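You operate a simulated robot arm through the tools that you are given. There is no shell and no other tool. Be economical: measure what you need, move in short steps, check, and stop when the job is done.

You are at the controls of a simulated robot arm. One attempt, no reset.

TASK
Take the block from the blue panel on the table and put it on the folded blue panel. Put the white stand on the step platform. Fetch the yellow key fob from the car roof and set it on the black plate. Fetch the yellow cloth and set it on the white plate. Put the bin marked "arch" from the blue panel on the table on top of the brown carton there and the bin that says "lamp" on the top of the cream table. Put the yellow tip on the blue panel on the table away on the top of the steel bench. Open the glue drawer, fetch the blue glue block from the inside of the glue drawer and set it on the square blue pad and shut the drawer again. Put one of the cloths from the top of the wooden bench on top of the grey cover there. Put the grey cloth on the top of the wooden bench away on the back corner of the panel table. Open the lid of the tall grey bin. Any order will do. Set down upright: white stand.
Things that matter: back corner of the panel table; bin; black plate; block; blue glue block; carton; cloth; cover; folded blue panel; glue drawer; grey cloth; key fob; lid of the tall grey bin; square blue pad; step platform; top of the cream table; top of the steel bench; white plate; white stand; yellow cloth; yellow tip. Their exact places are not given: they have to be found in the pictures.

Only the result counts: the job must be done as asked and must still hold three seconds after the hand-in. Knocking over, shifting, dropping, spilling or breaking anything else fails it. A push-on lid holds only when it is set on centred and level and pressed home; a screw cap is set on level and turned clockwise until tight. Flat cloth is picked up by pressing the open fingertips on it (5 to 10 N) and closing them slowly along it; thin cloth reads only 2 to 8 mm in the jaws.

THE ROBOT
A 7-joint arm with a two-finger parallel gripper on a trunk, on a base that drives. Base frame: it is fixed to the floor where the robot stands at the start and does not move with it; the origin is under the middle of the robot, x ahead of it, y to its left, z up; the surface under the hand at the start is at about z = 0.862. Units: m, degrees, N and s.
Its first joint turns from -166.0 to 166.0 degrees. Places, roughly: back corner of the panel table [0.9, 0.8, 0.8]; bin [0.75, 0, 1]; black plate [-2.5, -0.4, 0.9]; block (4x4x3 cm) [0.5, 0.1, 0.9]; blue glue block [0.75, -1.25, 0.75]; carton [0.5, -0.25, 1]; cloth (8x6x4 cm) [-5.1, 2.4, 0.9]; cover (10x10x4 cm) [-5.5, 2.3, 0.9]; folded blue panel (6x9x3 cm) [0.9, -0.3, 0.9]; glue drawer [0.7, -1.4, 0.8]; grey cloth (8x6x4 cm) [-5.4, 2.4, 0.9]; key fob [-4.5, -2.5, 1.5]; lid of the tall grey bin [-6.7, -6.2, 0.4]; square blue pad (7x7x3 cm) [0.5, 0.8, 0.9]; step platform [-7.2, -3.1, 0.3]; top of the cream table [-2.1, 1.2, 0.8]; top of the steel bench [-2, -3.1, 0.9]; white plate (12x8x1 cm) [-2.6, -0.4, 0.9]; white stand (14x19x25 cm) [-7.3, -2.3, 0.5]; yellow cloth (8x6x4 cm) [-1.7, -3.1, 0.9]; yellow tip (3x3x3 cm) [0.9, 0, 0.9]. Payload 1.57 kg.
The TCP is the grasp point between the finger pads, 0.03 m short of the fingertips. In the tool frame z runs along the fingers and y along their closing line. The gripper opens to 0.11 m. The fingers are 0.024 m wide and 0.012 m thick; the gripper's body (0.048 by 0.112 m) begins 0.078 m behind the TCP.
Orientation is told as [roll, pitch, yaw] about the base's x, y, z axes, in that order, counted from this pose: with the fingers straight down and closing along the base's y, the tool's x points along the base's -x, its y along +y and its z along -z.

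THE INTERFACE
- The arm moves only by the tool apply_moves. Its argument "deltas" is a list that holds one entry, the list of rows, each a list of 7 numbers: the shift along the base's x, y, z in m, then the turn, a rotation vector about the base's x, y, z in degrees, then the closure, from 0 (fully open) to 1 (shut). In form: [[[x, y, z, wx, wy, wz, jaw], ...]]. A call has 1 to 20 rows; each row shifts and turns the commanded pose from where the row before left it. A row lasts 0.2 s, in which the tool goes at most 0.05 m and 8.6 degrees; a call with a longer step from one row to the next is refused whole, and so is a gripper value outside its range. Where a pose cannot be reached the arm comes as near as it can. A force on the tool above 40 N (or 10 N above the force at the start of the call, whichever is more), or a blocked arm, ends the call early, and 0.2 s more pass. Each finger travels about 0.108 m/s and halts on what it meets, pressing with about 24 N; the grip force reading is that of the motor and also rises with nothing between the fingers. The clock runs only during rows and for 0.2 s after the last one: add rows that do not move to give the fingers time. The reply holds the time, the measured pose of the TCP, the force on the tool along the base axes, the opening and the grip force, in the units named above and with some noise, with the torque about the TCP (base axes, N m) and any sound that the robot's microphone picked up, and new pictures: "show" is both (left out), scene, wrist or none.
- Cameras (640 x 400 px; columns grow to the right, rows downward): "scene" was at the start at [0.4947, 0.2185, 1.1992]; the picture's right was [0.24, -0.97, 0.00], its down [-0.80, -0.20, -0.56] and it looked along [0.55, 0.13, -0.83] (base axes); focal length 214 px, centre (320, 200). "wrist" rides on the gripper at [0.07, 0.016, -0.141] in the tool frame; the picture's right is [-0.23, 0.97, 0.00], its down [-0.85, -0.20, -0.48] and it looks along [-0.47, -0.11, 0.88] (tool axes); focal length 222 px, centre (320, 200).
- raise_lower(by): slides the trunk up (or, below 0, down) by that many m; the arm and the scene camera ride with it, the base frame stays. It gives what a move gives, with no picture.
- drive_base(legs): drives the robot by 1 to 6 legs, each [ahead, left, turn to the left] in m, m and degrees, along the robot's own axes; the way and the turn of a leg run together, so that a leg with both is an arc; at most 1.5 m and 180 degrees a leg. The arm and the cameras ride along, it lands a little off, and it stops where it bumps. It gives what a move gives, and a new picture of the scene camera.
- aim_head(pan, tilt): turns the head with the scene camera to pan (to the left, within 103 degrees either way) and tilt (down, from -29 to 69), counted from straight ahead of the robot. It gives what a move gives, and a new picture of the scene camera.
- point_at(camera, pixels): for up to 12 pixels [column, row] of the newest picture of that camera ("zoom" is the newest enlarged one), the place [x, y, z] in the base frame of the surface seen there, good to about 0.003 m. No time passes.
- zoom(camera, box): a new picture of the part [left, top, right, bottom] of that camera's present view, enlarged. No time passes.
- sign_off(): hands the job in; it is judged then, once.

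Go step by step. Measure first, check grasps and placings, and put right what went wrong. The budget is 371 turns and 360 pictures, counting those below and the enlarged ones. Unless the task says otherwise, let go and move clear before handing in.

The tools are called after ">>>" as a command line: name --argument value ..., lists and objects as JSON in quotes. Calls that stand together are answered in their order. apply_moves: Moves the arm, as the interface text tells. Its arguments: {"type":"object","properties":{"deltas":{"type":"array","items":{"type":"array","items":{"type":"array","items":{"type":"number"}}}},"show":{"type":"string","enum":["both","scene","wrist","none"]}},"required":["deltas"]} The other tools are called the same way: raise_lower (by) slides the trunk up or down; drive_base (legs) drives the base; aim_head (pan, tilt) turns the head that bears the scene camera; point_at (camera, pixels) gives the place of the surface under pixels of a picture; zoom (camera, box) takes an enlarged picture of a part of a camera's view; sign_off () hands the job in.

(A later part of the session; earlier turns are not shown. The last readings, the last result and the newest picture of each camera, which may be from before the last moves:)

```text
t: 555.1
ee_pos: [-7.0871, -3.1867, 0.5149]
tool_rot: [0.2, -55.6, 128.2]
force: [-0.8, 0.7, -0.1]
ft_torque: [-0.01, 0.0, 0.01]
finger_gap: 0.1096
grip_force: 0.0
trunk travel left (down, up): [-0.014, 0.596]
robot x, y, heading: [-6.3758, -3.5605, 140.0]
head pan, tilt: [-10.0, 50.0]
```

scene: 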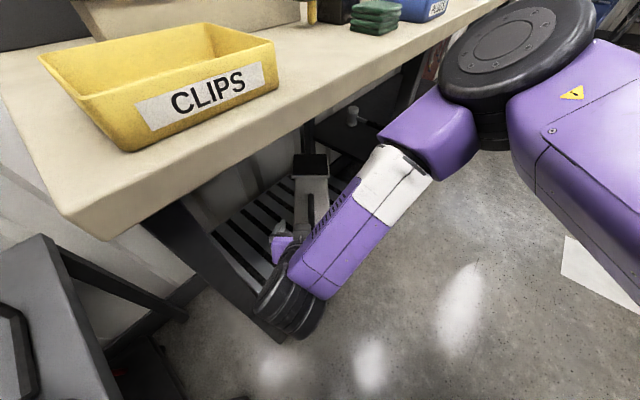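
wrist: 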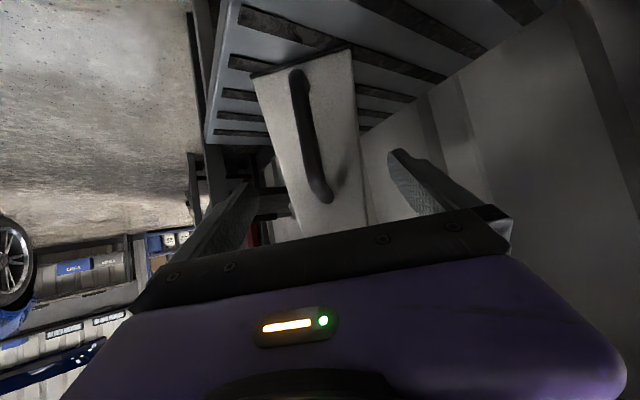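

The stand stands upright on the slats. Raise the fingers above handle level, then rotate right to leave.

>>> apply_moves --deltas '[[[0, 0, 0.03, 0, 0, 0, 0], [0, 0, 0.03, 0, 0, 0, 0], [0, 0, 0, 0, 0, 0, 0]]]' --show "wrist"

```text
t: 555.9
ee_pos: [-7.088, -3.1857, 0.5747]
tool_rot: [0.1, -55.4, 128.4]
force: [0.3, -0.2, -0.3]
ft_torque: [0.01, 0.0, -0.02]
finger_gap: 0.1101
grip_force: 0.0
trunk travel left (down, up): [-0.014, 0.596]
robot x, y, heading: [-6.3754, -3.5566, 140.4]
head pan, tilt: [-10.0, 50.0]
```

wrist: 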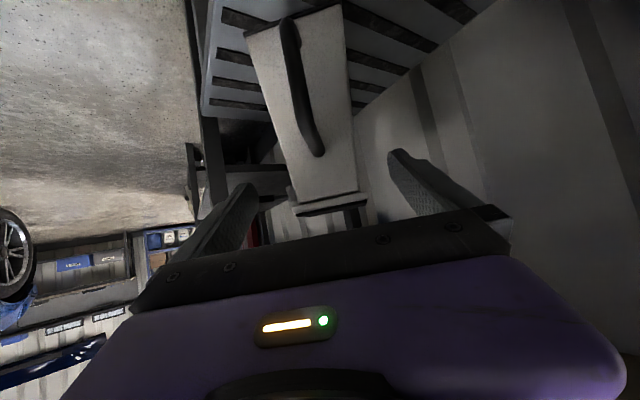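

Close the fingers for a slimmer profile, then rotate right out of the bench.

>>> apply_moves --deltas '[[[0, 0, 0, 0, 0, 0, 0.5], [0, 0, 0.01, 0, 0, 0, 1], [0, 0, 0.01, 0, 0, 0, 1], [0, 0, 0, 0, 0, 0, 1], [0, 0, 0, 0, 0, 0, 1]]]' --show "none"

>>> drive_base --legs '[[0, 0, -30]]'

>>> aim_head --pan 35 --tilt 40

```text
t: 557.1
ee_pos: [-7.0886, -3.185, 0.5944]
tool_rot: [0.2, -55.6, 128.3]
force: [0.0, -0.6, -0.6]
ft_torque: [-0.01, 0.06, -0.04]
finger_gap: 0.0
grip_force: 21.7
trunk travel left (down, up): [-0.014, 0.596]
robot x, y, heading: [-6.3735, -3.5593, 140.1]
head pan, tilt: [-10.0, 50.0]
```

```text
t: 559.0
ee_pos: [-6.8001, -2.8757, 0.5949]
tool_rot: [0.3, -55.5, 97.9]
force: [0.7, 0.1, 0.2]
ft_torque: [-0.01, 0.02, 0.0]
finger_gap: 0.0
grip_force: 21.6
trunk travel left (down, up): [-0.014, 0.596]
robot x, y, heading: [-6.3736, -3.5589, 109.8]
head pan, tilt: [-10.0, 50.0]
```

scene: 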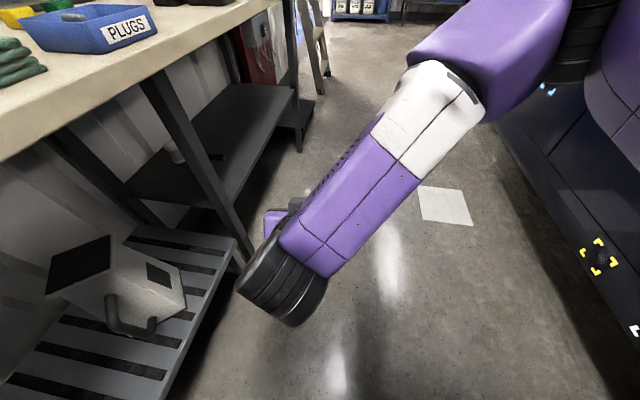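

```text
t: 560.1
ee_pos: [-6.8, -2.8747, 0.5952]
tool_rot: [0.3, -55.4, 97.9]
force: [0.0, -0.2, -0.4]
ft_torque: [-0.03, 0.0, 0.03]
finger_gap: 0.0
grip_force: 21.6
trunk travel left (down, up): [-0.014, 0.596]
robot x, y, heading: [-6.3722, -3.5607, 109.6]
head pan, tilt: [35.0, 40.0]
```

scene: 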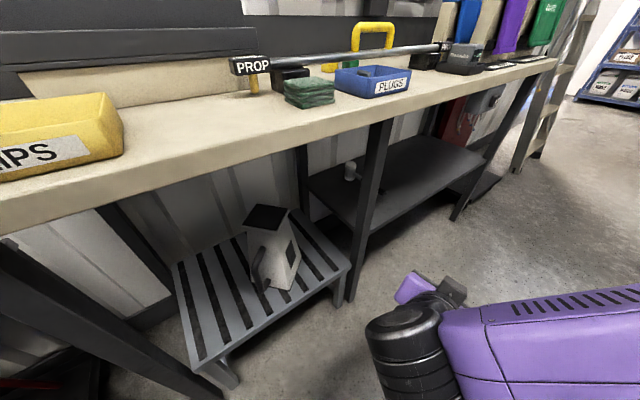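

Stand is upright on the platform. Now fold the arm back and head for the tall grey bin to the south.

>>> raise_lower --by 0.25

>>> apply_moves --deltas '[[[0, 0, 0.01, -7.9, -1.1, 0, 1], [0, -0.02, 0.02, -7.9, -1.1, 0, 1], [0, -0.02, 0.02, -7.9, -1.1, 0, 1], [0.005, -0.02, 0.03, -7.9, -1.1, 0, 1], [0.005, -0.02, 0.03, -7.9, -1.1, 0, 1], [0.005, -0.02, 0.03, -7.9, -1.1, 0, 1], [0.005, -0.01, 0.03, -7.9, -1.1, 0, 1], [0, 0, 0, 0, 0, 0, 1]]]' --show "none"

>>> aim_head --pan 100 --tilt 25

```text
t: 562.7
ee_pos: [-6.7999, -2.876, 0.8451]
tool_rot: [0.1, -55.5, 97.9]
force: [-0.1, 0.5, 1.5]
ft_torque: [0.0, 0.01, 0.0]
finger_gap: 0.0
grip_force: 21.3
trunk travel left (down, up): [-0.264, 0.346]
robot x, y, heading: [-6.3731, -3.5561, 109.7]
head pan, tilt: [35.0, 40.0]
```

```text
t: 564.5
ee_pos: [-6.7796, -2.987, 1.013]
tool_rot: [0.2, 0.5, 97.9]
force: [0.5, 0.1, -0.4]
ft_torque: [-0.03, -0.07, 0.02]
finger_gap: 0.0
grip_force: 22.1
trunk travel left (down, up): [-0.264, 0.346]
robot x, y, heading: [-6.3746, -3.5586, 109.8]
head pan, tilt: [35.0, 40.0]
```

```text
t: 565.8
ee_pos: [-6.7786, -2.9887, 1.0122]
tool_rot: [0.1, 0.4, 97.9]
force: [-0.1, 0.4, 0.4]
ft_torque: [0.03, 0.02, 0.0]
finger_gap: 0.0001
grip_force: 21.1
trunk travel left (down, up): [-0.264, 0.346]
robot x, y, heading: [-6.375, -3.559, 110.0]
head pan, tilt: [100.0, 25.0]
```

scene: 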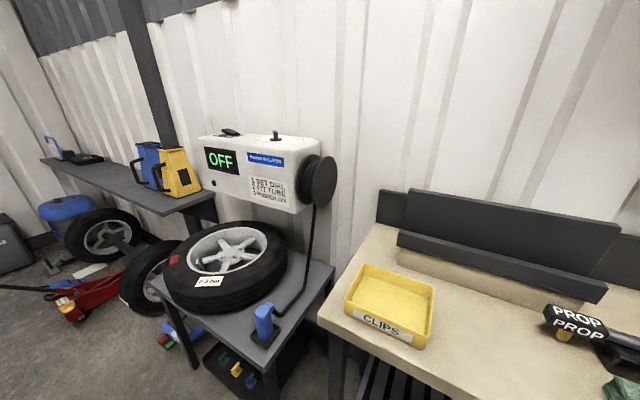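

>>> point_at --camera "scene" --pixels '[[10, 235], [5, 260], [60, 210], [80, 305], [150, 280], [230, 250], [100, 215], [270, 180]]'

>>> raise_lower --by 0.14

>>> drive_base --legs '[[0, 0, 100]]'

>>> aim_head --pan 45 --tilt 30

```text
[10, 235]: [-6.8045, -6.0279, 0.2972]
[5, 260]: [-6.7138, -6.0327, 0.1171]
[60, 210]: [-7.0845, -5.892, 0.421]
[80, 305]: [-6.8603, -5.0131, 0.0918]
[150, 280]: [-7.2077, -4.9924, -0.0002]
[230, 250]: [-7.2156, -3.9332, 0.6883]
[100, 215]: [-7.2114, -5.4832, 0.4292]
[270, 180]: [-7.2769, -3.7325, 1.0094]
```

```text
t: 567.5
ee_pos: [-6.78, -2.9879, 1.1538]
tool_rot: [0.0, 0.4, 97.9]
force: [0.6, 0.1, -0.2]
ft_torque: [-0.01, 0.0, 0.03]
finger_gap: 0.0
grip_force: 21.1
trunk travel left (down, up): [-0.404, 0.206]
robot x, y, heading: [-6.3698, -3.5572, 109.7]
head pan, tilt: [100.0, 25.0]
```

```text
t: 572.1
ee_pos: [-6.8687, -4.0554, 1.1513]
tool_rot: [0.1, 0.4, -162.3]
force: [-0.1, -0.9, 0.0]
ft_torque: [0.0, 0.02, -0.03]
finger_gap: 0.0
grip_force: 21.1
trunk travel left (down, up): [-0.404, 0.206]
robot x, y, heading: [-6.3724, -3.5621, -150.1]
head pan, tilt: [100.0, 25.0]
```

scene: 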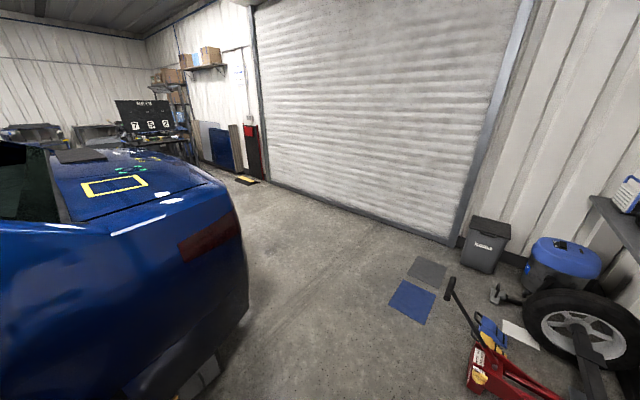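

```text
t: 573.3
ee_pos: [-6.8699, -4.0555, 1.1524]
tool_rot: [0.1, 0.4, -162.3]
force: [0.1, 0.4, 0.1]
ft_torque: [-0.01, 0.04, 0.01]
finger_gap: 0.0
grip_force: 21.1
trunk travel left (down, up): [-0.404, 0.206]
robot x, y, heading: [-6.3748, -3.557, -150.8]
head pan, tilt: [45.0, 30.0]
```

scene: 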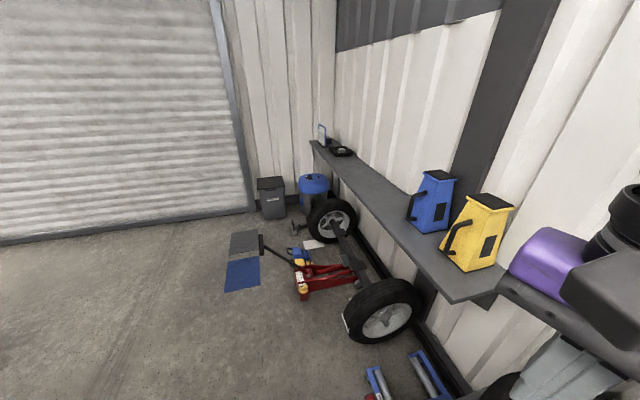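

Grey bin at (271,195). Zoom.

>>> zoom --camera "scene" --box '[210, 150, 370, 310]'

>>> point_at --camera "scene" --pixels '[[270, 183], [260, 180], [283, 180], [261, 192], [287, 190], [272, 205], [262, 215], [285, 215], [240, 245], [260, 243], [302, 293], [310, 185]]'

```text
2.50 times, centred on (290, 230) of scene
```

zoom: 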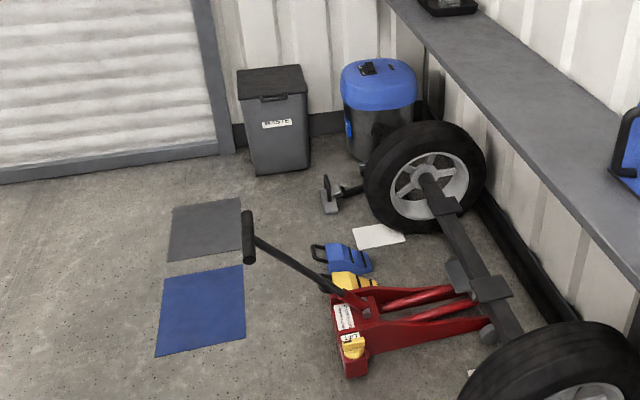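

```text
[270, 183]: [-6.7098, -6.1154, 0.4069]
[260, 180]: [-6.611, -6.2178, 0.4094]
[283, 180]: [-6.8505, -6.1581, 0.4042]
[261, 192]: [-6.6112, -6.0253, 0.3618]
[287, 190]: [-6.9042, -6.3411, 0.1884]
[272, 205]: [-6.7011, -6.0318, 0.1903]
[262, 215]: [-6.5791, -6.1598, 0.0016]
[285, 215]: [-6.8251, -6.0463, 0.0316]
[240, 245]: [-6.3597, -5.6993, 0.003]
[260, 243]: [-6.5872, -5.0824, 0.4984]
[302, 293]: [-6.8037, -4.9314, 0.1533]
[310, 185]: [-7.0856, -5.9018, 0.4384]
```

The bin's lid has a front lip facing north. Drive down the aisle, keeping clear of the jack, and look closely.

>>> drive_base --legs '[[0, 0, 60.5]]'

>>> aim_head --pan 0 --tilt 30

```text
t: 576.4
ee_pos: [-6.187, -4.235, 1.1514]
tool_rot: [0.1, 0.3, -102.0]
force: [0.0, -0.7, -0.3]
ft_torque: [-0.02, -0.01, 0.04]
finger_gap: 0.0002
grip_force: 21.2
trunk travel left (down, up): [-0.404, 0.206]
robot x, y, heading: [-6.3758, -3.5595, -89.8]
head pan, tilt: [45.0, 30.0]
```

scene: 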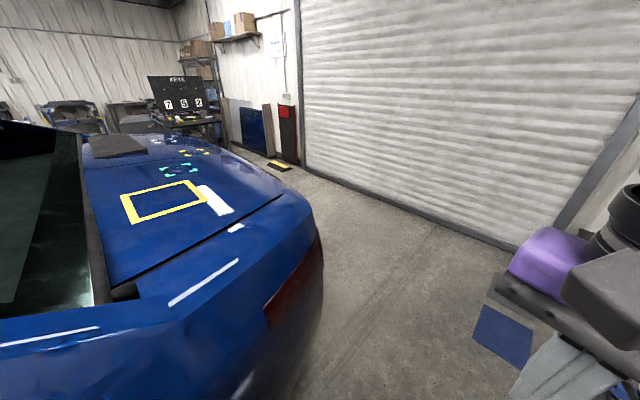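

```text
t: 577.5
ee_pos: [-6.1869, -4.2343, 1.1514]
tool_rot: [0.1, 0.5, -102.1]
force: [-0.4, -0.6, 1.3]
ft_torque: [0.02, 0.0, 0.01]
finger_gap: 0.0
grip_force: 21.1
trunk travel left (down, up): [-0.404, 0.206]
robot x, y, heading: [-6.3705, -3.5592, -90.1]
head pan, tilt: [0.0, 30.0]
```

scene: 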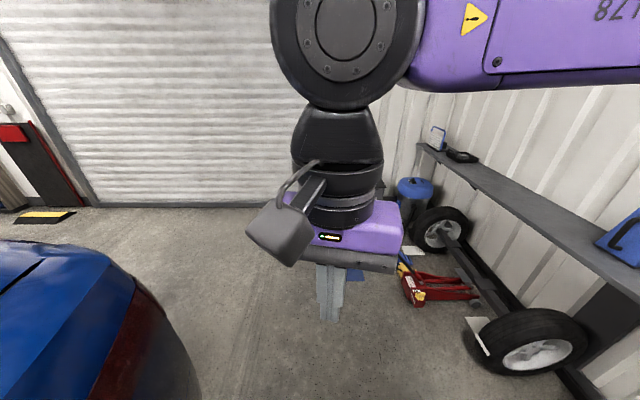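

>>> point_at --camera "scene" --pixels '[[150, 310], [175, 350], [190, 390], [130, 280], [420, 300], [400, 262], [240, 340]]'

>>> drive_base --legs '[[1.1, 0.1, 0]]'

>>> aim_head --pan -25 --tilt 40

```text
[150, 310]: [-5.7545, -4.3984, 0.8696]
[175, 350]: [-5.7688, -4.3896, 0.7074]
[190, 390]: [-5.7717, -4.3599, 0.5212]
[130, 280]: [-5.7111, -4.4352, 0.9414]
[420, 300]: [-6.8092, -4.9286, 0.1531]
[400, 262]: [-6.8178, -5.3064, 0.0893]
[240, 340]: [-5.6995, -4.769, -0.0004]
```

```text
t: 583.2
ee_pos: [-6.1071, -5.3363, 1.1544]
tool_rot: [0.2, 0.4, -102.7]
force: [0.3, 0.8, 0.1]
ft_torque: [-0.02, 0.01, 0.0]
finger_gap: 0.0
grip_force: 21.6
trunk travel left (down, up): [-0.404, 0.206]
robot x, y, heading: [-6.2831, -4.6626, -90.8]
head pan, tilt: [0.0, 30.0]
```

scene: 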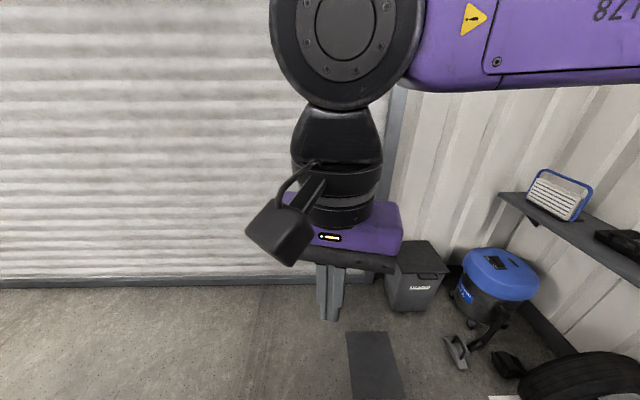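

```text
t: 584.0
ee_pos: [-6.1061, -5.3353, 1.1524]
tool_rot: [0.1, 0.4, -102.8]
force: [0.3, 0.4, -0.6]
ft_torque: [0.04, 0.01, 0.03]
finger_gap: 0.0
grip_force: 21.0
trunk travel left (down, up): [-0.404, 0.206]
robot x, y, heading: [-6.2825, -4.6571, -90.6]
head pan, tilt: [-25.0, 40.0]
```

scene: 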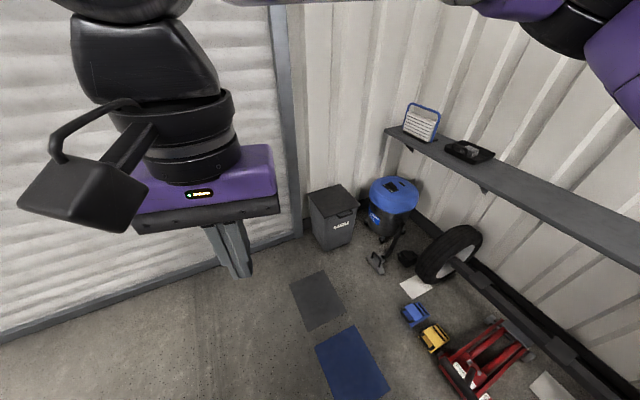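

Zoom on the waste bin and measure its lid and lip.

>>> zoom --camera "scene" --box '[290, 170, 380, 260]'

>>> point_at --camera "zoom" --pixels '[[200, 115], [330, 80], [440, 155], [275, 195], [370, 190], [375, 215], [360, 200], [320, 140], [400, 190], [310, 330], [430, 300], [380, 240]]'

```text
4.44 times, centred on (335, 215) of scene
```

zoom: 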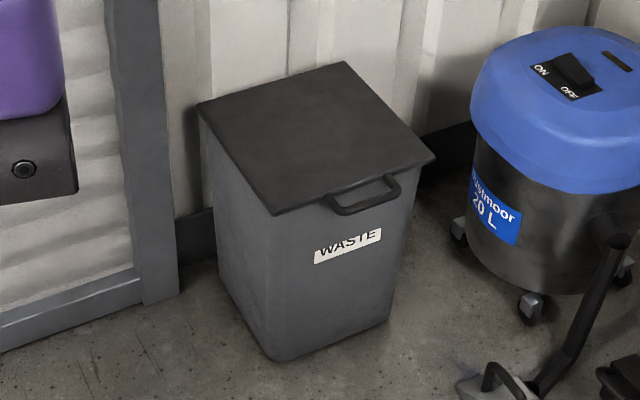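

```text
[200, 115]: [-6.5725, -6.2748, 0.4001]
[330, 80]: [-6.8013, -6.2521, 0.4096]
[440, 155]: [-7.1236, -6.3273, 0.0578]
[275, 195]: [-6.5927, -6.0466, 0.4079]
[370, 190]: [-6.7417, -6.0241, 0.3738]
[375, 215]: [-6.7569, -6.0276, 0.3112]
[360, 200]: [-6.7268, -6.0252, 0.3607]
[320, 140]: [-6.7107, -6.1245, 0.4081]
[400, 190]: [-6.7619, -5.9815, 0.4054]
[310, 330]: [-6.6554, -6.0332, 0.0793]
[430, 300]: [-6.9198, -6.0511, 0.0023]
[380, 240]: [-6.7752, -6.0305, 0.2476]
```

The lid carries a D-handle bar along x at about (-6.715,-5.98,0.405), hinge at the back. I'll grip the bar drawer-style (fingers pointing −y, closing vertically) and swing it up. Drive into position.

>>> drive_base --legs '[[0.54, 0.03, 0], [0, 0, -29.5]]'

>>> aim_head --pan -10 --tilt 50

```text
t: 588.6
ee_pos: [-6.4533, -5.87, 1.1518]
tool_rot: [0.1, 0.4, -133.3]
force: [-1.0, 1.2, 0.6]
ft_torque: [-0.02, 0.0, 0.03]
finger_gap: 0.0001
grip_force: 21.2
trunk travel left (down, up): [-0.404, 0.206]
robot x, y, heading: [-6.263, -5.1911, -121.4]
head pan, tilt: [-25.0, 40.0]
```

scene: 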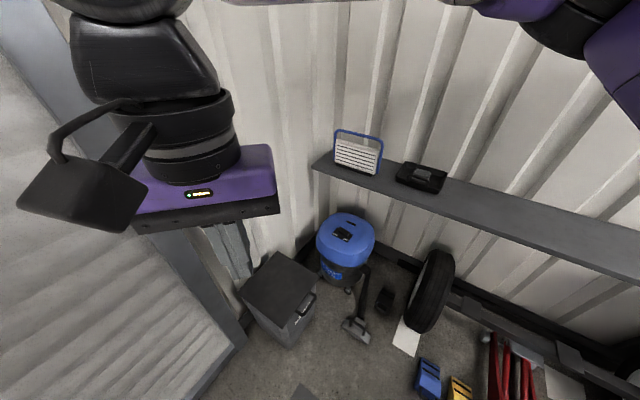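

```text
t: 589.4
ee_pos: [-6.4535, -5.8701, 1.1528]
tool_rot: [0.1, 0.4, -133.2]
force: [0.5, -0.5, 0.2]
ft_torque: [-0.01, -0.03, 0.01]
finger_gap: 0.0
grip_force: 21.7
trunk travel left (down, up): [-0.404, 0.206]
robot x, y, heading: [-6.2623, -5.1926, -121.2]
head pan, tilt: [-10.0, 50.0]
```

scene: 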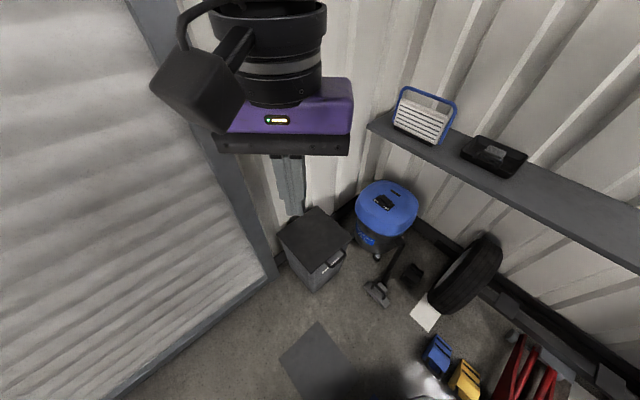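

>>> zoom --camera "scene" --box '[270, 200, 360, 300]'

>>> point_at --camera "scene" --pixels '[[343, 262], [325, 274], [334, 268], [346, 255], [322, 270], [316, 275], [350, 240], [335, 258], [281, 240], [315, 209]]'

```text
4.00 times, centred on (315, 250) of scene
```

zoom: 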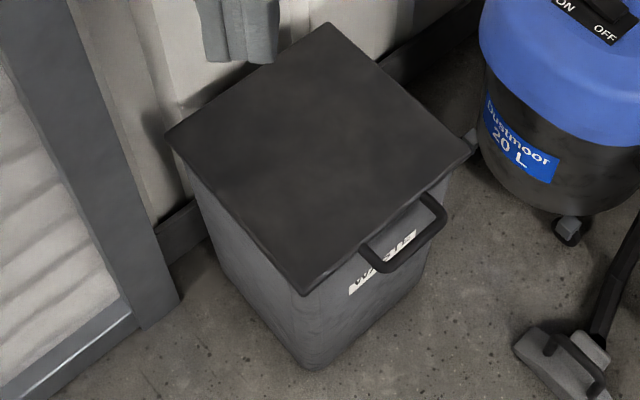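

```text
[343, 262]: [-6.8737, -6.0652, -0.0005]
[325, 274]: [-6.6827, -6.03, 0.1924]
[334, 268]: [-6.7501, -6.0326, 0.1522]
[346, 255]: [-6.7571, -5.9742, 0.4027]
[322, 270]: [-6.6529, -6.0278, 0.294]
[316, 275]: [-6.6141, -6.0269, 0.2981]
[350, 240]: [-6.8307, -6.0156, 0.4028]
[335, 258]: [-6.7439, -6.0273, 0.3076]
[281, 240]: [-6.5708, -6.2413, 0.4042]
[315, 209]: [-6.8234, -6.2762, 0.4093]
```

>>> point_at --camera "zoom" --pixels '[[390, 266], [415, 250], [440, 228], [442, 212], [430, 198], [365, 250], [375, 262], [302, 290], [465, 150], [170, 130], [328, 28]]'

```text
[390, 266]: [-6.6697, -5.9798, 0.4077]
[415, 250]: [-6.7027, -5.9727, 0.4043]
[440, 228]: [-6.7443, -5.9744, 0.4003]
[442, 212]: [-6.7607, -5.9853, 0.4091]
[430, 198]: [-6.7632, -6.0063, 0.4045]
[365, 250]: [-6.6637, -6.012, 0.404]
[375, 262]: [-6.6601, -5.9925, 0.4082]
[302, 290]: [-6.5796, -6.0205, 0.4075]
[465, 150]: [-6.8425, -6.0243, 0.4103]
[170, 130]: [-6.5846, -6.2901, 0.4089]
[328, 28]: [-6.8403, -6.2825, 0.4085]
```

Bar centre ≈ (-6.71,-5.980,0.401); lid hinge line y≈−6.28. Lower the trunk, yaw to −180°, then pitch forward in front of the bin.

>>> raise_lower --by -0.4

>>> apply_moves --deltas '[[[0, 0.01, 0, 0, 0, -8, 1], [-0.01, 0.01, 0, 0, 0, -8, 1], [-0.01, 0.01, 0, 0, 0, -8, 1], [-0.02, 0.01, 0, 0, 0, -8, 1], [-0.02, 0.01, 0, 0, 0, -8, 1], [-0.02, 0.0, 0, 0, 0, -6.8, 1], [-0.02, 0, -0.02, -8, 0, 0, 1], [-0.02, 0, -0.02, -8, 0, 0, 1], [-0.02, 0, -0.03, -8, 0, 0, 1], [-0.02, 0, -0.03, -8, 0, 0, 1], [-0.02, 0, -0.03, -8, 0, 0, 1], [-0.02, 0, -0.03, -8, 0, 0, 1], [-0.02, 0, -0.03, -8, 0, 0, 1], [-0.02, 0, -0.03, -8, 0, 0, 1], [0, 0, -0.03, -8, 0, 0, 1], [0, 0, -0.03, -4, 0, 0, 1], [0, 0, 0, 0, 0, 0, 1]]]' --show "both"

```text
t: 593.2
ee_pos: [-6.453, -5.8689, 0.7525]
tool_rot: [0.2, 0.4, -133.2]
force: [0.5, -0.8, 0.8]
ft_torque: [0.03, -0.02, 0.01]
finger_gap: 0.0002
grip_force: 21.3
trunk travel left (down, up): [-0.004, 0.606]
robot x, y, heading: [-6.2624, -5.1927, -121.5]
head pan, tilt: [-10.0, 50.0]
```

```text
t: 596.8
ee_pos: [-6.6934, -5.8198, 0.4708]
tool_rot: [76.2, 0.1, -179.8]
force: [0.5, -0.8, 0.6]
ft_torque: [0.01, 0.03, 0.01]
finger_gap: 0.0001
grip_force: 21.6
trunk travel left (down, up): [-0.004, 0.606]
robot x, y, heading: [-6.2629, -5.196, -121.6]
head pan, tilt: [-10.0, 50.0]
```

scene: 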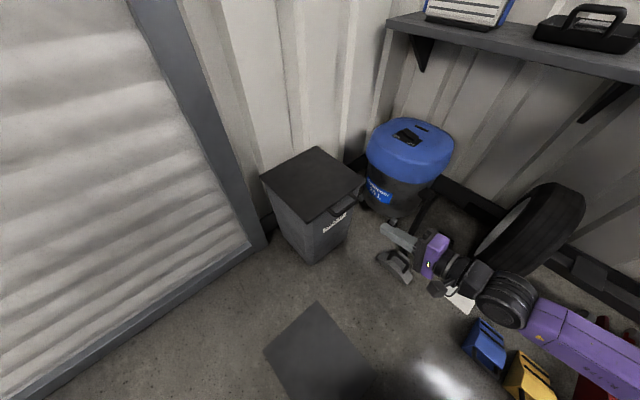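
wrist: 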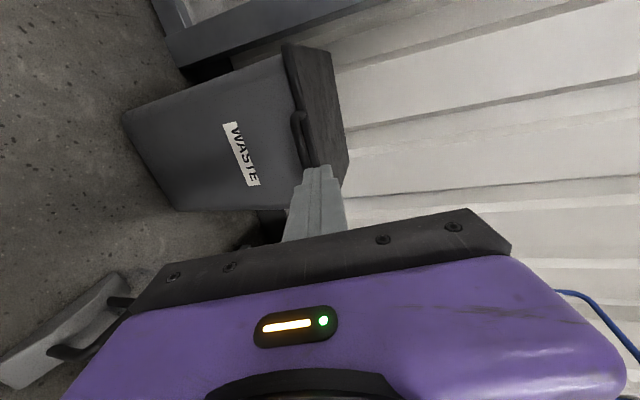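

Pose reached. Check that the elbow isn't touching the jack handle behind it.

>>> aim_head --pan -55 --tilt 55

>>> point_at --camera "wrist" --pixels '[[296, 120], [300, 140], [306, 155], [290, 115], [292, 80], [310, 165]]'

```text
t: 598.0
ee_pos: [-6.6946, -5.8197, 0.4711]
tool_rot: [76.2, 0.2, -179.6]
force: [-0.3, -0.6, -0.2]
ft_torque: [0.04, 0.04, 0.01]
finger_gap: 0.0
grip_force: 20.8
trunk travel left (down, up): [-0.004, 0.606]
robot x, y, heading: [-6.2642, -5.195, -121.3]
head pan, tilt: [-55.0, 55.0]
```

scene: 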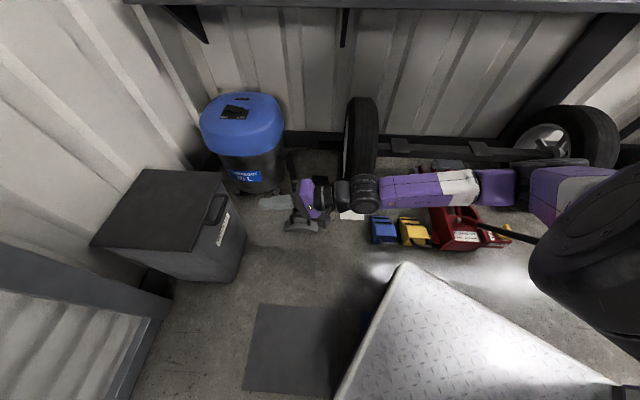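

```text
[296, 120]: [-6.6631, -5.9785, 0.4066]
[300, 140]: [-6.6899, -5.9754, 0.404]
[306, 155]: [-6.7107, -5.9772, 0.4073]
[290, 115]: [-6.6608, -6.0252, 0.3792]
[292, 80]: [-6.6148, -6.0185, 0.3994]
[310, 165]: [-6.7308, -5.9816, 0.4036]
```

>>> zoom --camera "scene" --box '[220, 120, 560, 280]'

>>> point_at --camera "scene" --pixels '[[292, 165], [300, 222], [310, 195], [365, 190], [430, 190], [495, 185], [500, 228], [535, 240], [460, 215], [360, 130], [305, 190]]'

```text
1.88 times, centred on (390, 200) of scene
```

zoom: 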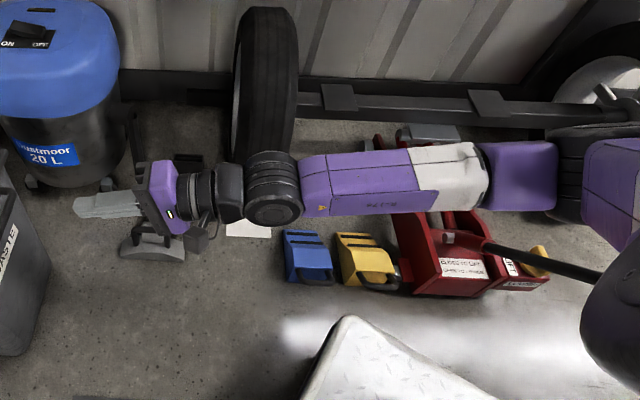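

```text
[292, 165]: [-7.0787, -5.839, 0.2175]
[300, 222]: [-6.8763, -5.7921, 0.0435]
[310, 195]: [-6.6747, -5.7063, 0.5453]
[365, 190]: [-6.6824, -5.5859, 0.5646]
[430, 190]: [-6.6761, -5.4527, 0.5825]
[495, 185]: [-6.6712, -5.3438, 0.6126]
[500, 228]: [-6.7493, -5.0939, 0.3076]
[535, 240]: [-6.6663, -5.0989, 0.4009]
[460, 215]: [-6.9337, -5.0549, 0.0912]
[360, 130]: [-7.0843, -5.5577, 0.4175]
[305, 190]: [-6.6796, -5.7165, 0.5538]
```

Elbow (z≈0.6) is clear. Open to ~50 mm and approach the bar.

>>> apply_moves --deltas '[[[-0.005, -0.02, -0.025, 0, 0, 0, 0.3], [-0.005, -0.03, -0.025, 0, 0, 0, 0.55], [-0.005, -0.03, -0.003, 0, 0, 0, 0.55], [0, 0, 0, 0, 0, 0, 0.55]]]' --show "wrist"

```text
t: 599.0
ee_pos: [-6.7096, -5.899, 0.4172]
tool_rot: [76.1, 0.1, -179.7]
force: [0.4, 0.0, 0.2]
ft_torque: [-0.01, -0.02, 0.0]
finger_gap: 0.0497
grip_force: 0.0
trunk travel left (down, up): [-0.004, 0.606]
robot x, y, heading: [-6.2633, -5.1933, -121.4]
head pan, tilt: [-55.0, 55.0]
```

wrist: 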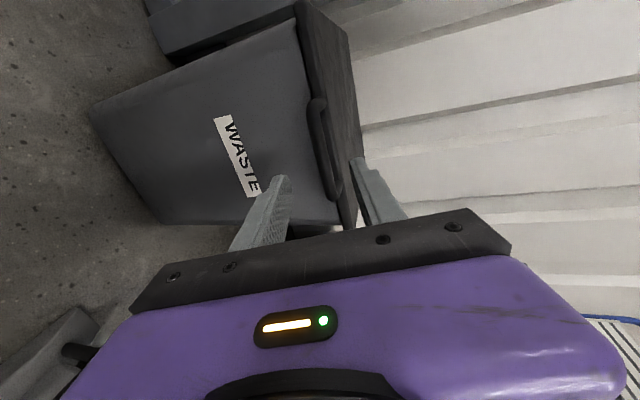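

>>> apply_moves --deltas '[[[0, -0.03, -0.004, 0, 0, 0, 0.55], [0, -0.025, -0.004, 0, 0, 0, 0.55], [0, -0.016, -0.004, 0, 0, 0, 0.55], [0, 0, 0, 0, 0, 0, 0.55], [0, 0, 0, 0, 0, 0, 0.7], [0, 0, 0, 0, 0, 0, 0.85], [0, 0, 0, 0, 0, 0, 1], [0, 0, 0, 0, 0, 0, 1]]]' --show "wrist"

```text
t: 600.8
ee_pos: [-6.7097, -5.9702, 0.4059]
tool_rot: [76.1, 0.1, -179.7]
force: [1.0, 1.6, -1.1]
ft_torque: [0.12, 0.26, 0.07]
finger_gap: 0.0137
grip_force: 30.9
trunk travel left (down, up): [-0.004, 0.606]
robot x, y, heading: [-6.2631, -5.1971, -121.3]
head pan, tilt: [-55.0, 55.0]
```

wrist: 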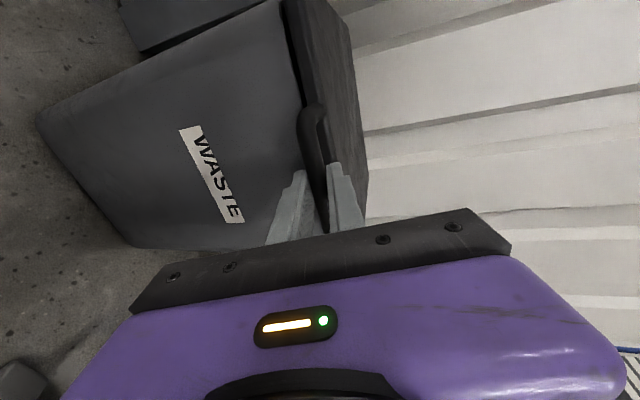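

Bar gripped, but the far end of the swing would be out of reach from here. Release, move aside, and bring the base ~0.22 m closer first.

>>> apply_moves --deltas '[[[0, 0, 0, 0, 0, 0, 0.7], [0, 0, 0, 0, 0, 0, 0.5], [0, 0, 0, 0, 0, 0, 0.5], [0, 0.03, 0.004, 0, 0, 0, 0.5], [0, 0.03, 0.004, 0, 0, 0, 0.5], [0, 0.03, 0.01, 0, 0, 0, 0.5], [0.02, 0.02, 0.02, 0, 0, 0, 0.5], [0.045, 0, 0.02, 0, 0, 0, 1], [0.045, 0, 0.02, 0, 0, 0, 1], [0.045, 0, 0, 0, 0, 0, 1], [0.045, 0, 0, 0, 0, 0, 1], [0.045, 0, 0, 0, 0, 0, 1], [0.045, 0, 0, 0, 0, 0, 1], [0, 0, 0, 0, 0, 0, 1]]]' --show "wrist"

```text
t: 603.8
ee_pos: [-6.5155, -5.8785, 0.5003]
tool_rot: [76.2, 0.3, -179.3]
force: [-0.4, 0.2, 0.3]
ft_torque: [0.02, 0.0, 0.01]
finger_gap: 0.0
grip_force: 21.2
out of reach, approached as far as the arm can: row 11, 12, 13
trunk travel left (down, up): [-0.004, 0.606]
robot x, y, heading: [-6.2608, -5.195, -121.2]
head pan, tilt: [-55.0, 55.0]
```

wrist: 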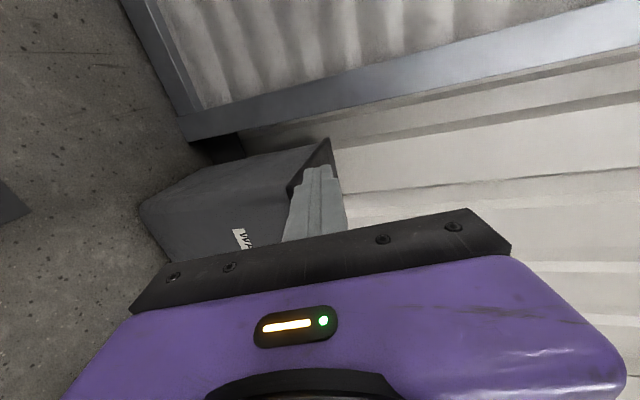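

>>> apply_moves --deltas '[[[0, 0, 0.03, 0, 0, 0, 1], [0, 0, 0.03, 0, 0, 0, 1], [0, 0, 0, 0, 0, 0, 1]]]' --show "none"

>>> drive_base --legs '[[0.18, 0.12, 0]]'

```text
t: 604.6
ee_pos: [-6.5157, -5.8784, 0.5595]
tool_rot: [76.1, 0.1, -179.8]
force: [-0.3, 0.4, -0.3]
ft_torque: [0.0, 0.04, -0.02]
finger_gap: 0.0
grip_force: 21.2
trunk travel left (down, up): [-0.004, 0.606]
robot x, y, heading: [-6.2583, -5.1945, -121.4]
head pan, tilt: [-55.0, 55.0]
```

```text
t: 606.2
ee_pos: [-6.5071, -6.0961, 0.5586]
tool_rot: [76.0, 0.2, -179.5]
force: [0.6, 0.1, 0.1]
ft_torque: [0.0, -0.03, 0.0]
finger_gap: 0.0
grip_force: 21.2
trunk travel left (down, up): [-0.004, 0.606]
robot x, y, heading: [-6.2562, -5.4095, -121.2]
head pan, tilt: [-55.0, 55.0]
```

scene: 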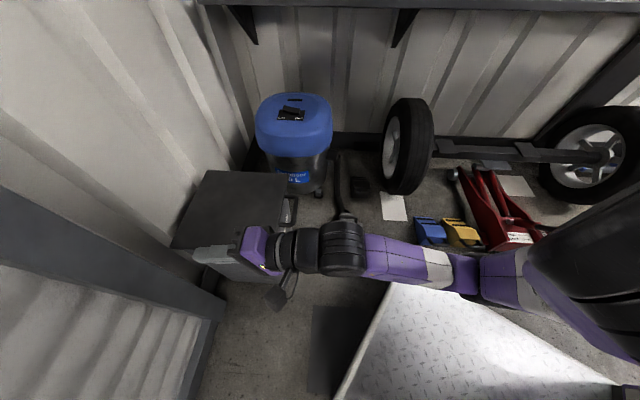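

Bring the TCP over to a stand-off in front of the bar.

>>> apply_moves --deltas '[[[-0.04, 0.0, 0, 0, 0, 0, 1], [-0.04, 0, 0, 0, 0, 0, 1], [-0.04, 0.01, 0, 0, 0, 0, 1], [-0.04, 0.025, 0, 0, 0, 0, 1], [-0.04, 0.03, 0, 0, 0, 0, 1], [-0.003, 0.04, 0, 0, 0, 0, 1], [0, 0.04, 0, 0, 0, 0, 0.7], [0, 0.036, 0, 0, 0, 0, 0.55], [0, 0, -0.04, 0, 0, 0, 0.55], [0, 0, -0.05, 0, 0, 0, 0.55], [0, 0, -0.045, 0, 0, 0, 0.55], [0, 0, 0, 0, 0, 0, 0.55]]]' --show "wrist"

```text
t: 608.8
ee_pos: [-6.7116, -5.9117, 0.4255]
tool_rot: [76.1, 0.0, -179.6]
force: [-0.3, 0.4, -0.7]
ft_torque: [-0.03, -0.02, -0.01]
finger_gap: 0.0495
grip_force: 0.1
trunk travel left (down, up): [-0.004, 0.606]
robot x, y, heading: [-6.2552, -5.4092, -121.2]
head pan, tilt: [-55.0, 55.0]
```

wrist: 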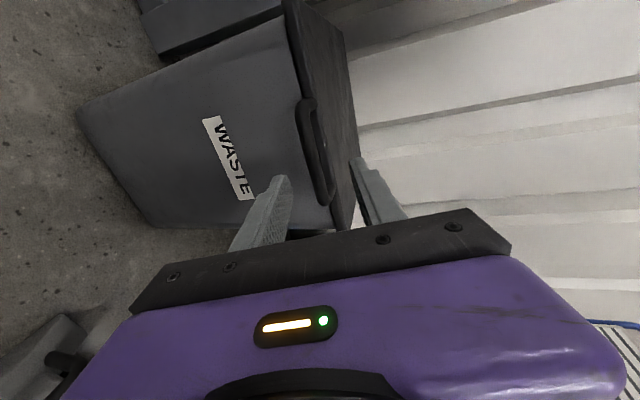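

Good, reachable. Advance onto the bar and close.

>>> apply_moves --deltas '[[[0, -0.02, -0.008, 0, 0, 0, 0.55], [0, -0.02, -0.007, 0, 0, 0, 0.55], [0, -0.018, -0.005, 0, 0, 0, 0.55], [0, 0, 0, 0, 0, 0, 0.55], [0, 0, 0, 0, 0, 0, 0.7], [0, 0, 0, 0, 0, 0, 0.85], [0, 0, 0, 0, 0, 0, 1], [0, 0, 0, 0, 0, 0, 1]]]' --show "wrist"

```text
t: 610.6
ee_pos: [-6.7073, -5.9719, 0.404]
tool_rot: [76.1, 0.1, -179.6]
force: [0.5, 0.1, -1.6]
ft_torque: [0.09, 0.19, 0.11]
finger_gap: 0.0137
grip_force: 30.0
trunk travel left (down, up): [-0.004, 0.606]
robot x, y, heading: [-6.2528, -5.4094, -121.0]
head pan, tilt: [-55.0, 55.0]
```

wrist: 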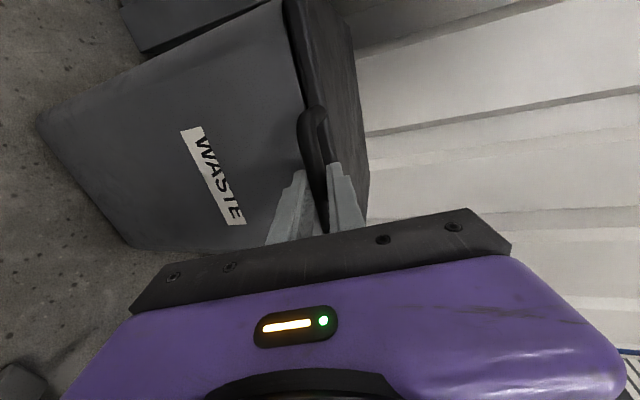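

Gripped. Swing up the first 24° and check forces.

>>> apply_moves --deltas '[[[0, -0.0017, 0.0327, 6, 0, 0, 1], [0, -0.0051, 0.0324, 6, 0, 0, 1], [0, -0.0085, 0.0316, 6, 0, 0, 1], [0, -0.0118, 0.0306, 6, 0, 0, 1], [0, 0, 0, 0, 0, 0, 1]]]' --show "both"

```text
t: 611.8
ee_pos: [-6.7088, -6.001, 0.532]
tool_rot: [52.1, 0.3, -179.7]
force: [-9.8, -26.8, -11.4]
ft_torque: [-0.07, 0.29, 0.05]
finger_gap: 0.0139
grip_force: 30.4
trunk travel left (down, up): [-0.004, 0.606]
robot x, y, heading: [-6.2543, -5.411, -121.2]
head pan, tilt: [-55.0, 55.0]
```

scene: 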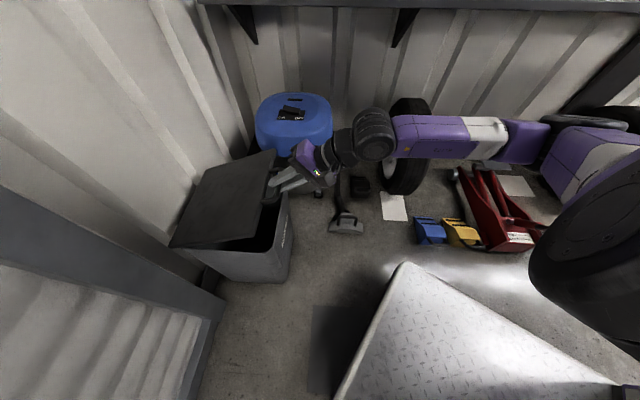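
wrist: 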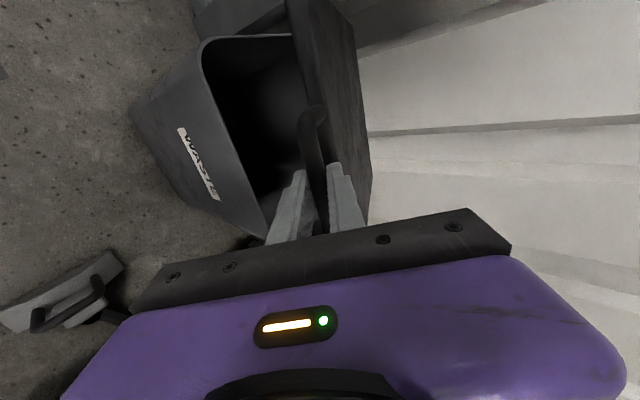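

Lid is opening; there's a 27 N pull toward −y. Correct the path slightly and read the force.

>>> apply_moves --deltas '[[[0.001, -0.004, -0.002, 0, 0, 0, 1], [0.001, -0.003, -0.001, 0, 0, 0, 1], [0, 0, 0, 0, 0, 0, 1]]]' --show "none"

```text
t: 612.6
ee_pos: [-6.7083, -6.0056, 0.5298]
tool_rot: [52.1, 0.2, -179.7]
force: [-2.5, 29.4, 11.3]
ft_torque: [0.04, 0.45, 0.17]
finger_gap: 0.0138
grip_force: 30.1
trunk travel left (down, up): [-0.004, 0.606]
robot x, y, heading: [-6.2542, -5.4136, -121.4]
head pan, tilt: [-55.0, 55.0]
```

>>> apply_moves --deltas '[[[-0.001, 0.0033, 0.0022, 0, 0, 0, 1], [0, -0.0157, 0.0288, 6, 0, 0, 1], [0, -0.0186, 0.027, 6, 0, 0, 1], [0, 0, 0, 0, 0, 0, 1]]]' --show "none"

```text
t: 613.6
ee_pos: [-6.7082, -6.0397, 0.5864]
tool_rot: [40.1, 0.5, -179.6]
force: [-1.6, -16.4, -14.3]
ft_torque: [0.0, 0.02, 0.36]
finger_gap: 0.0137
grip_force: 30.6
trunk travel left (down, up): [-0.004, 0.606]
robot x, y, heading: [-6.2561, -5.4085, -121.4]
head pan, tilt: [-55.0, 55.0]
```

Refitting the arc: radius ≈0.26, hinge ≈ (y −6.232, z 0.407). Continue on that arc.

>>> apply_moves --deltas '[[[0, -0.0021, -0.0021, 0, 0, 0, 1], [0, -0.0266, 0.0248, 8, 0, 0, 1], [0, -0.0297, 0.0208, 8, 0, 0, 1], [0, 0, 0, 0, 0, 0, 1]]]' --show "scene"

```text
t: 614.4
ee_pos: [-6.7096, -6.0878, 0.6272]
tool_rot: [25.7, 0.1, -179.7]
force: [2.3, 14.9, 14.4]
ft_torque: [0.02, 0.57, 0.44]
finger_gap: 0.0137
grip_force: 29.5
trunk travel left (down, up): [-0.004, 0.606]
robot x, y, heading: [-6.2532, -5.4126, -121.4]
head pan, tilt: [-55.0, 55.0]
stopped in row 4: the force on the tool passed its limit at 47 N (the readings are from after the stop); the commanded pose is now the measured one
```

scene: 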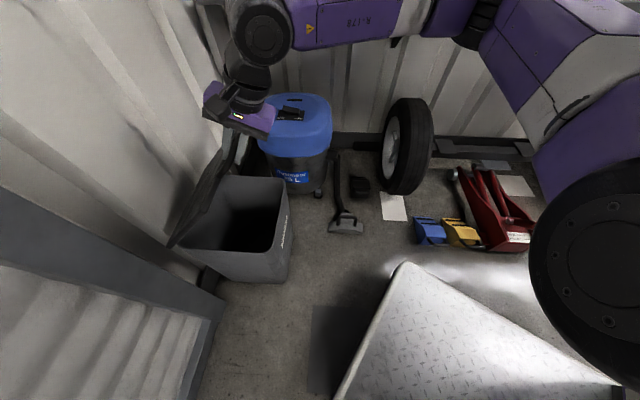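

Now ~53° open with radius ≈0.283, hinge (−6.255,0.402). Continue with this fit.

>>> apply_moves --deltas '[[[0, 0.0019, 0.002, 0, 0, 0, 1], [0, -0.0272, 0.0179, 7, 0, 0, 1], [0, -0.0309, 0.0154, 7, 0, 0, 1], [0, 0, 0, 0, 0, 0, 1]]]' --show "none"

```text
t: 615.1
ee_pos: [-6.7103, -6.1212, 0.654]
tool_rot: [17.8, 0.3, -179.7]
force: [4.2, 8.7, 15.0]
ft_torque: [-0.47, 0.64, 0.23]
finger_gap: 0.0138
grip_force: 29.9
trunk travel left (down, up): [-0.004, 0.606]
robot x, y, heading: [-6.2563, -5.4086, -121.5]
head pan, tilt: [-55.0, 55.0]
stopped in row 3: the force on the tool passed its limit at 44 N (the readings are from after the stop); the commanded pose is now the measured one
```

>>> apply_moves --deltas '[[[0, 0.0014, 0.0027, 0, 0, 0, 1], [0, -0.0133, 0.007, 3, 0, 0, 1], [0, -0.0133, 0.007, 3, 0, 0, 1], [0, -0.0147, 0.0059, 3, 0, 0, 1], [0, -0.0146, 0.0059, 3, 0, 0, 1], [0, 0, 0, 0, 0, 0, 1]]]' --show "none"

```text
t: 616.7
ee_pos: [-6.7105, -6.1746, 0.6841]
tool_rot: [5.8, 0.2, -179.9]
force: [1.0, 7.2, 15.9]
ft_torque: [0.11, 0.0, 0.33]
finger_gap: 0.0138
grip_force: 29.8
trunk travel left (down, up): [-0.004, 0.606]
robot x, y, heading: [-6.2526, -5.4085, -121.3]
head pan, tilt: [-55.0, 55.0]
stopped in row 6: the force on the tool passed its limit at 41 N (the readings are from after the stop); the commanded pose is now the measured one
```

>>> apply_moves --deltas '[[[0, 0.0007, 0.0022, 0, 0, 0, 1], [0, -0.0152, 0.0052, 3, 0, 0, 1], [0, -0.0152, 0.0047, 3, 0, 0, 1], [0, -0.0155, 0.0035, 3, 0, 0, 1], [0, -0.0155, 0.003, 3, 0, 0, 1], [0, 0, 0, 0, 0, 0, 1]]]' --show "scene"

```text
t: 618.1
ee_pos: [-6.7089, -6.237, 0.7026]
tool_rot: [-6.1, 0.2, -179.9]
force: [8.4, 5.0, 32.7]
ft_torque: [-0.15, -0.16, 0.33]
finger_gap: 0.0137
grip_force: 30.2
trunk travel left (down, up): [-0.004, 0.606]
robot x, y, heading: [-6.2587, -5.4119, -121.5]
head pan, tilt: [-55.0, 55.0]
```

scene: 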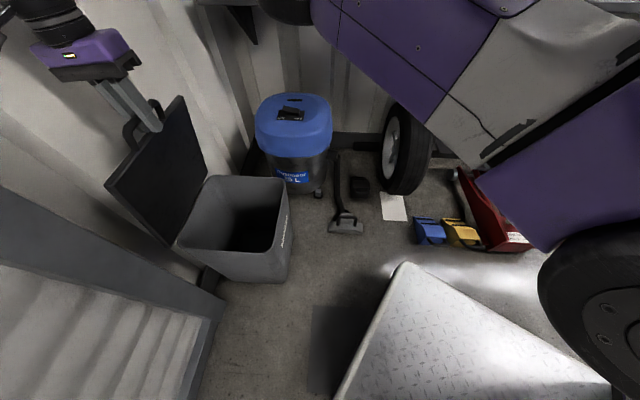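

Lid is near vertical. Push on past vertical.

>>> apply_moves --deltas '[[[0, 0, 0.004, 0, 0, 0, 1], [0, -0.014, 0.002, 2, 0, 0, 1], [0, -0.014, 0.001, 2, 0, 0, 1], [0, -0.014, 0.0005, 2, 0, 0, 1], [0, -0.014, 0, 2, 0, 0, 1], [0, 0, 0, 0, 0, 0, 1]]]' --show "scene"

```text
t: 619.5
ee_pos: [-6.7049, -6.2471, 0.7111]
tool_rot: [-13.5, 0.2, -179.9]
force: [-14.4, -3.8, -21.8]
ft_torque: [-0.08, 0.51, 0.39]
finger_gap: 0.0137
grip_force: 30.6
out of reach, approached as far as the arm can: row 4, 5
trunk travel left (down, up): [-0.004, 0.606]
robot x, y, heading: [-6.254, -5.3959, -121.6]
head pan, tilt: [-55.0, 55.0]
```

scene: 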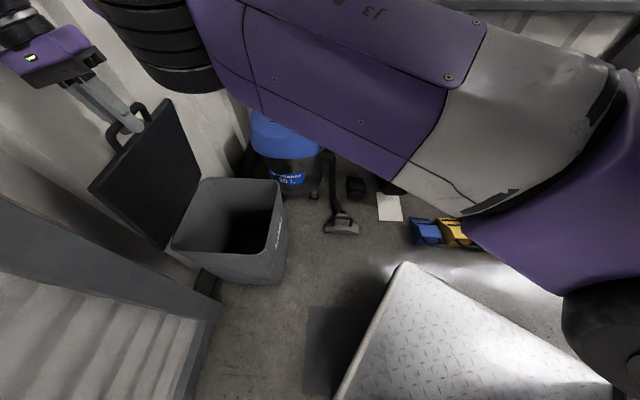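

Out of reach because the hand leans over; un-tilt the tool and push a bit further back.

>>> apply_moves --deltas '[[[0, 0, -0.002, -5, 0, 0, 1], [0, -0.006, 0, -5, 0, 0, 1], [0, -0.008, 0, -5, 0, 0, 1], [0, -0.01, 0, -4, 0, 0, 1], [0, -0.01, 0, -3, 0, 0, 1], [0, 0, 0, 0, 0, 0, 1]]]' --show "scene"

```text
t: 620.0
ee_pos: [-6.7063, -6.2589, 0.7078]
tool_rot: [-10.3, 0.8, 179.5]
force: [-3.1, -0.4, -8.3]
ft_torque: [-0.01, -0.25, 0.88]
finger_gap: 0.0138
grip_force: 29.7
trunk travel left (down, up): [-0.004, 0.606]
robot x, y, heading: [-6.2559, -5.4073, -121.1]
head pan, tilt: [-55.0, 55.0]
stopped in row 2: the force on the tool passed its limit at 69 N (the readings are from after the stop); the commanded pose is now the measured one
```

scene: 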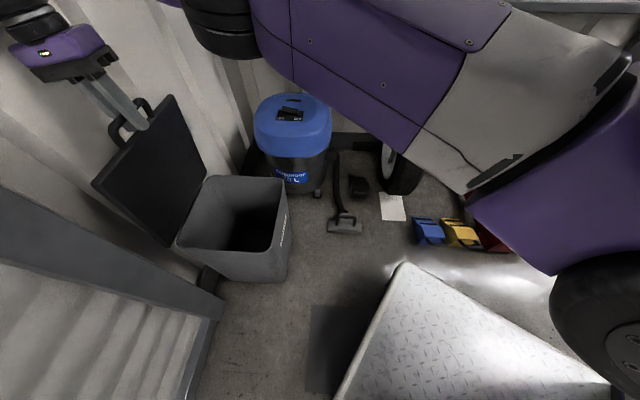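

>>> point_at --camera "scene" --pixels '[[150, 140], [170, 220], [120, 180], [190, 180], [165, 110], [175, 235], [200, 180], [100, 183]]'

```text
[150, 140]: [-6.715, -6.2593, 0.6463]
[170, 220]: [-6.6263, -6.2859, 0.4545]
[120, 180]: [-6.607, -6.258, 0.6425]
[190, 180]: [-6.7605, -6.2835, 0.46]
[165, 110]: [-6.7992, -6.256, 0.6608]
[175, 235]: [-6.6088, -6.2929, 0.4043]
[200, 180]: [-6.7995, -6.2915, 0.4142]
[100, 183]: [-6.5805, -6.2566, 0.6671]
```

Lid is at ~82°; nudge the base 6 cm toward −y to carry it past vertical.

>>> drive_base --legs '[[0.06, 0.036, 0]]'

>>> point_at --camera "scene" --pixels '[[150, 140], [170, 220], [120, 180], [190, 180]]'

```text
t: 620.7
ee_pos: [-6.7069, -6.2593, 0.7072]
tool_rot: [-10.4, 0.8, 179.7]
force: [0.9, 3.1, 11.9]
ft_torque: [0.0, -0.12, 0.85]
finger_gap: 0.0139
grip_force: 30.4
trunk travel left (down, up): [-0.004, 0.606]
robot x, y, heading: [-6.2545, -5.4101, -121.2]
head pan, tilt: [-55.0, 55.0]
stopped in leg 1: the robot was blocked; the commanded pose is now the measured one
```

scene: 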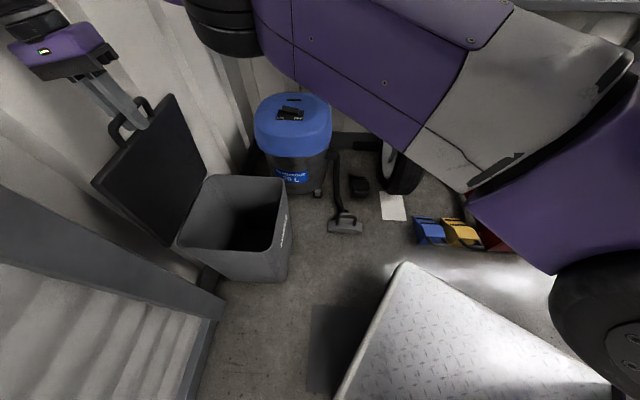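

```text
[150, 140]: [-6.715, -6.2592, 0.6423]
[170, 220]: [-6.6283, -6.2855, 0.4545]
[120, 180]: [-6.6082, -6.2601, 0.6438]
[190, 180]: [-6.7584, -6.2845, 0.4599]
```

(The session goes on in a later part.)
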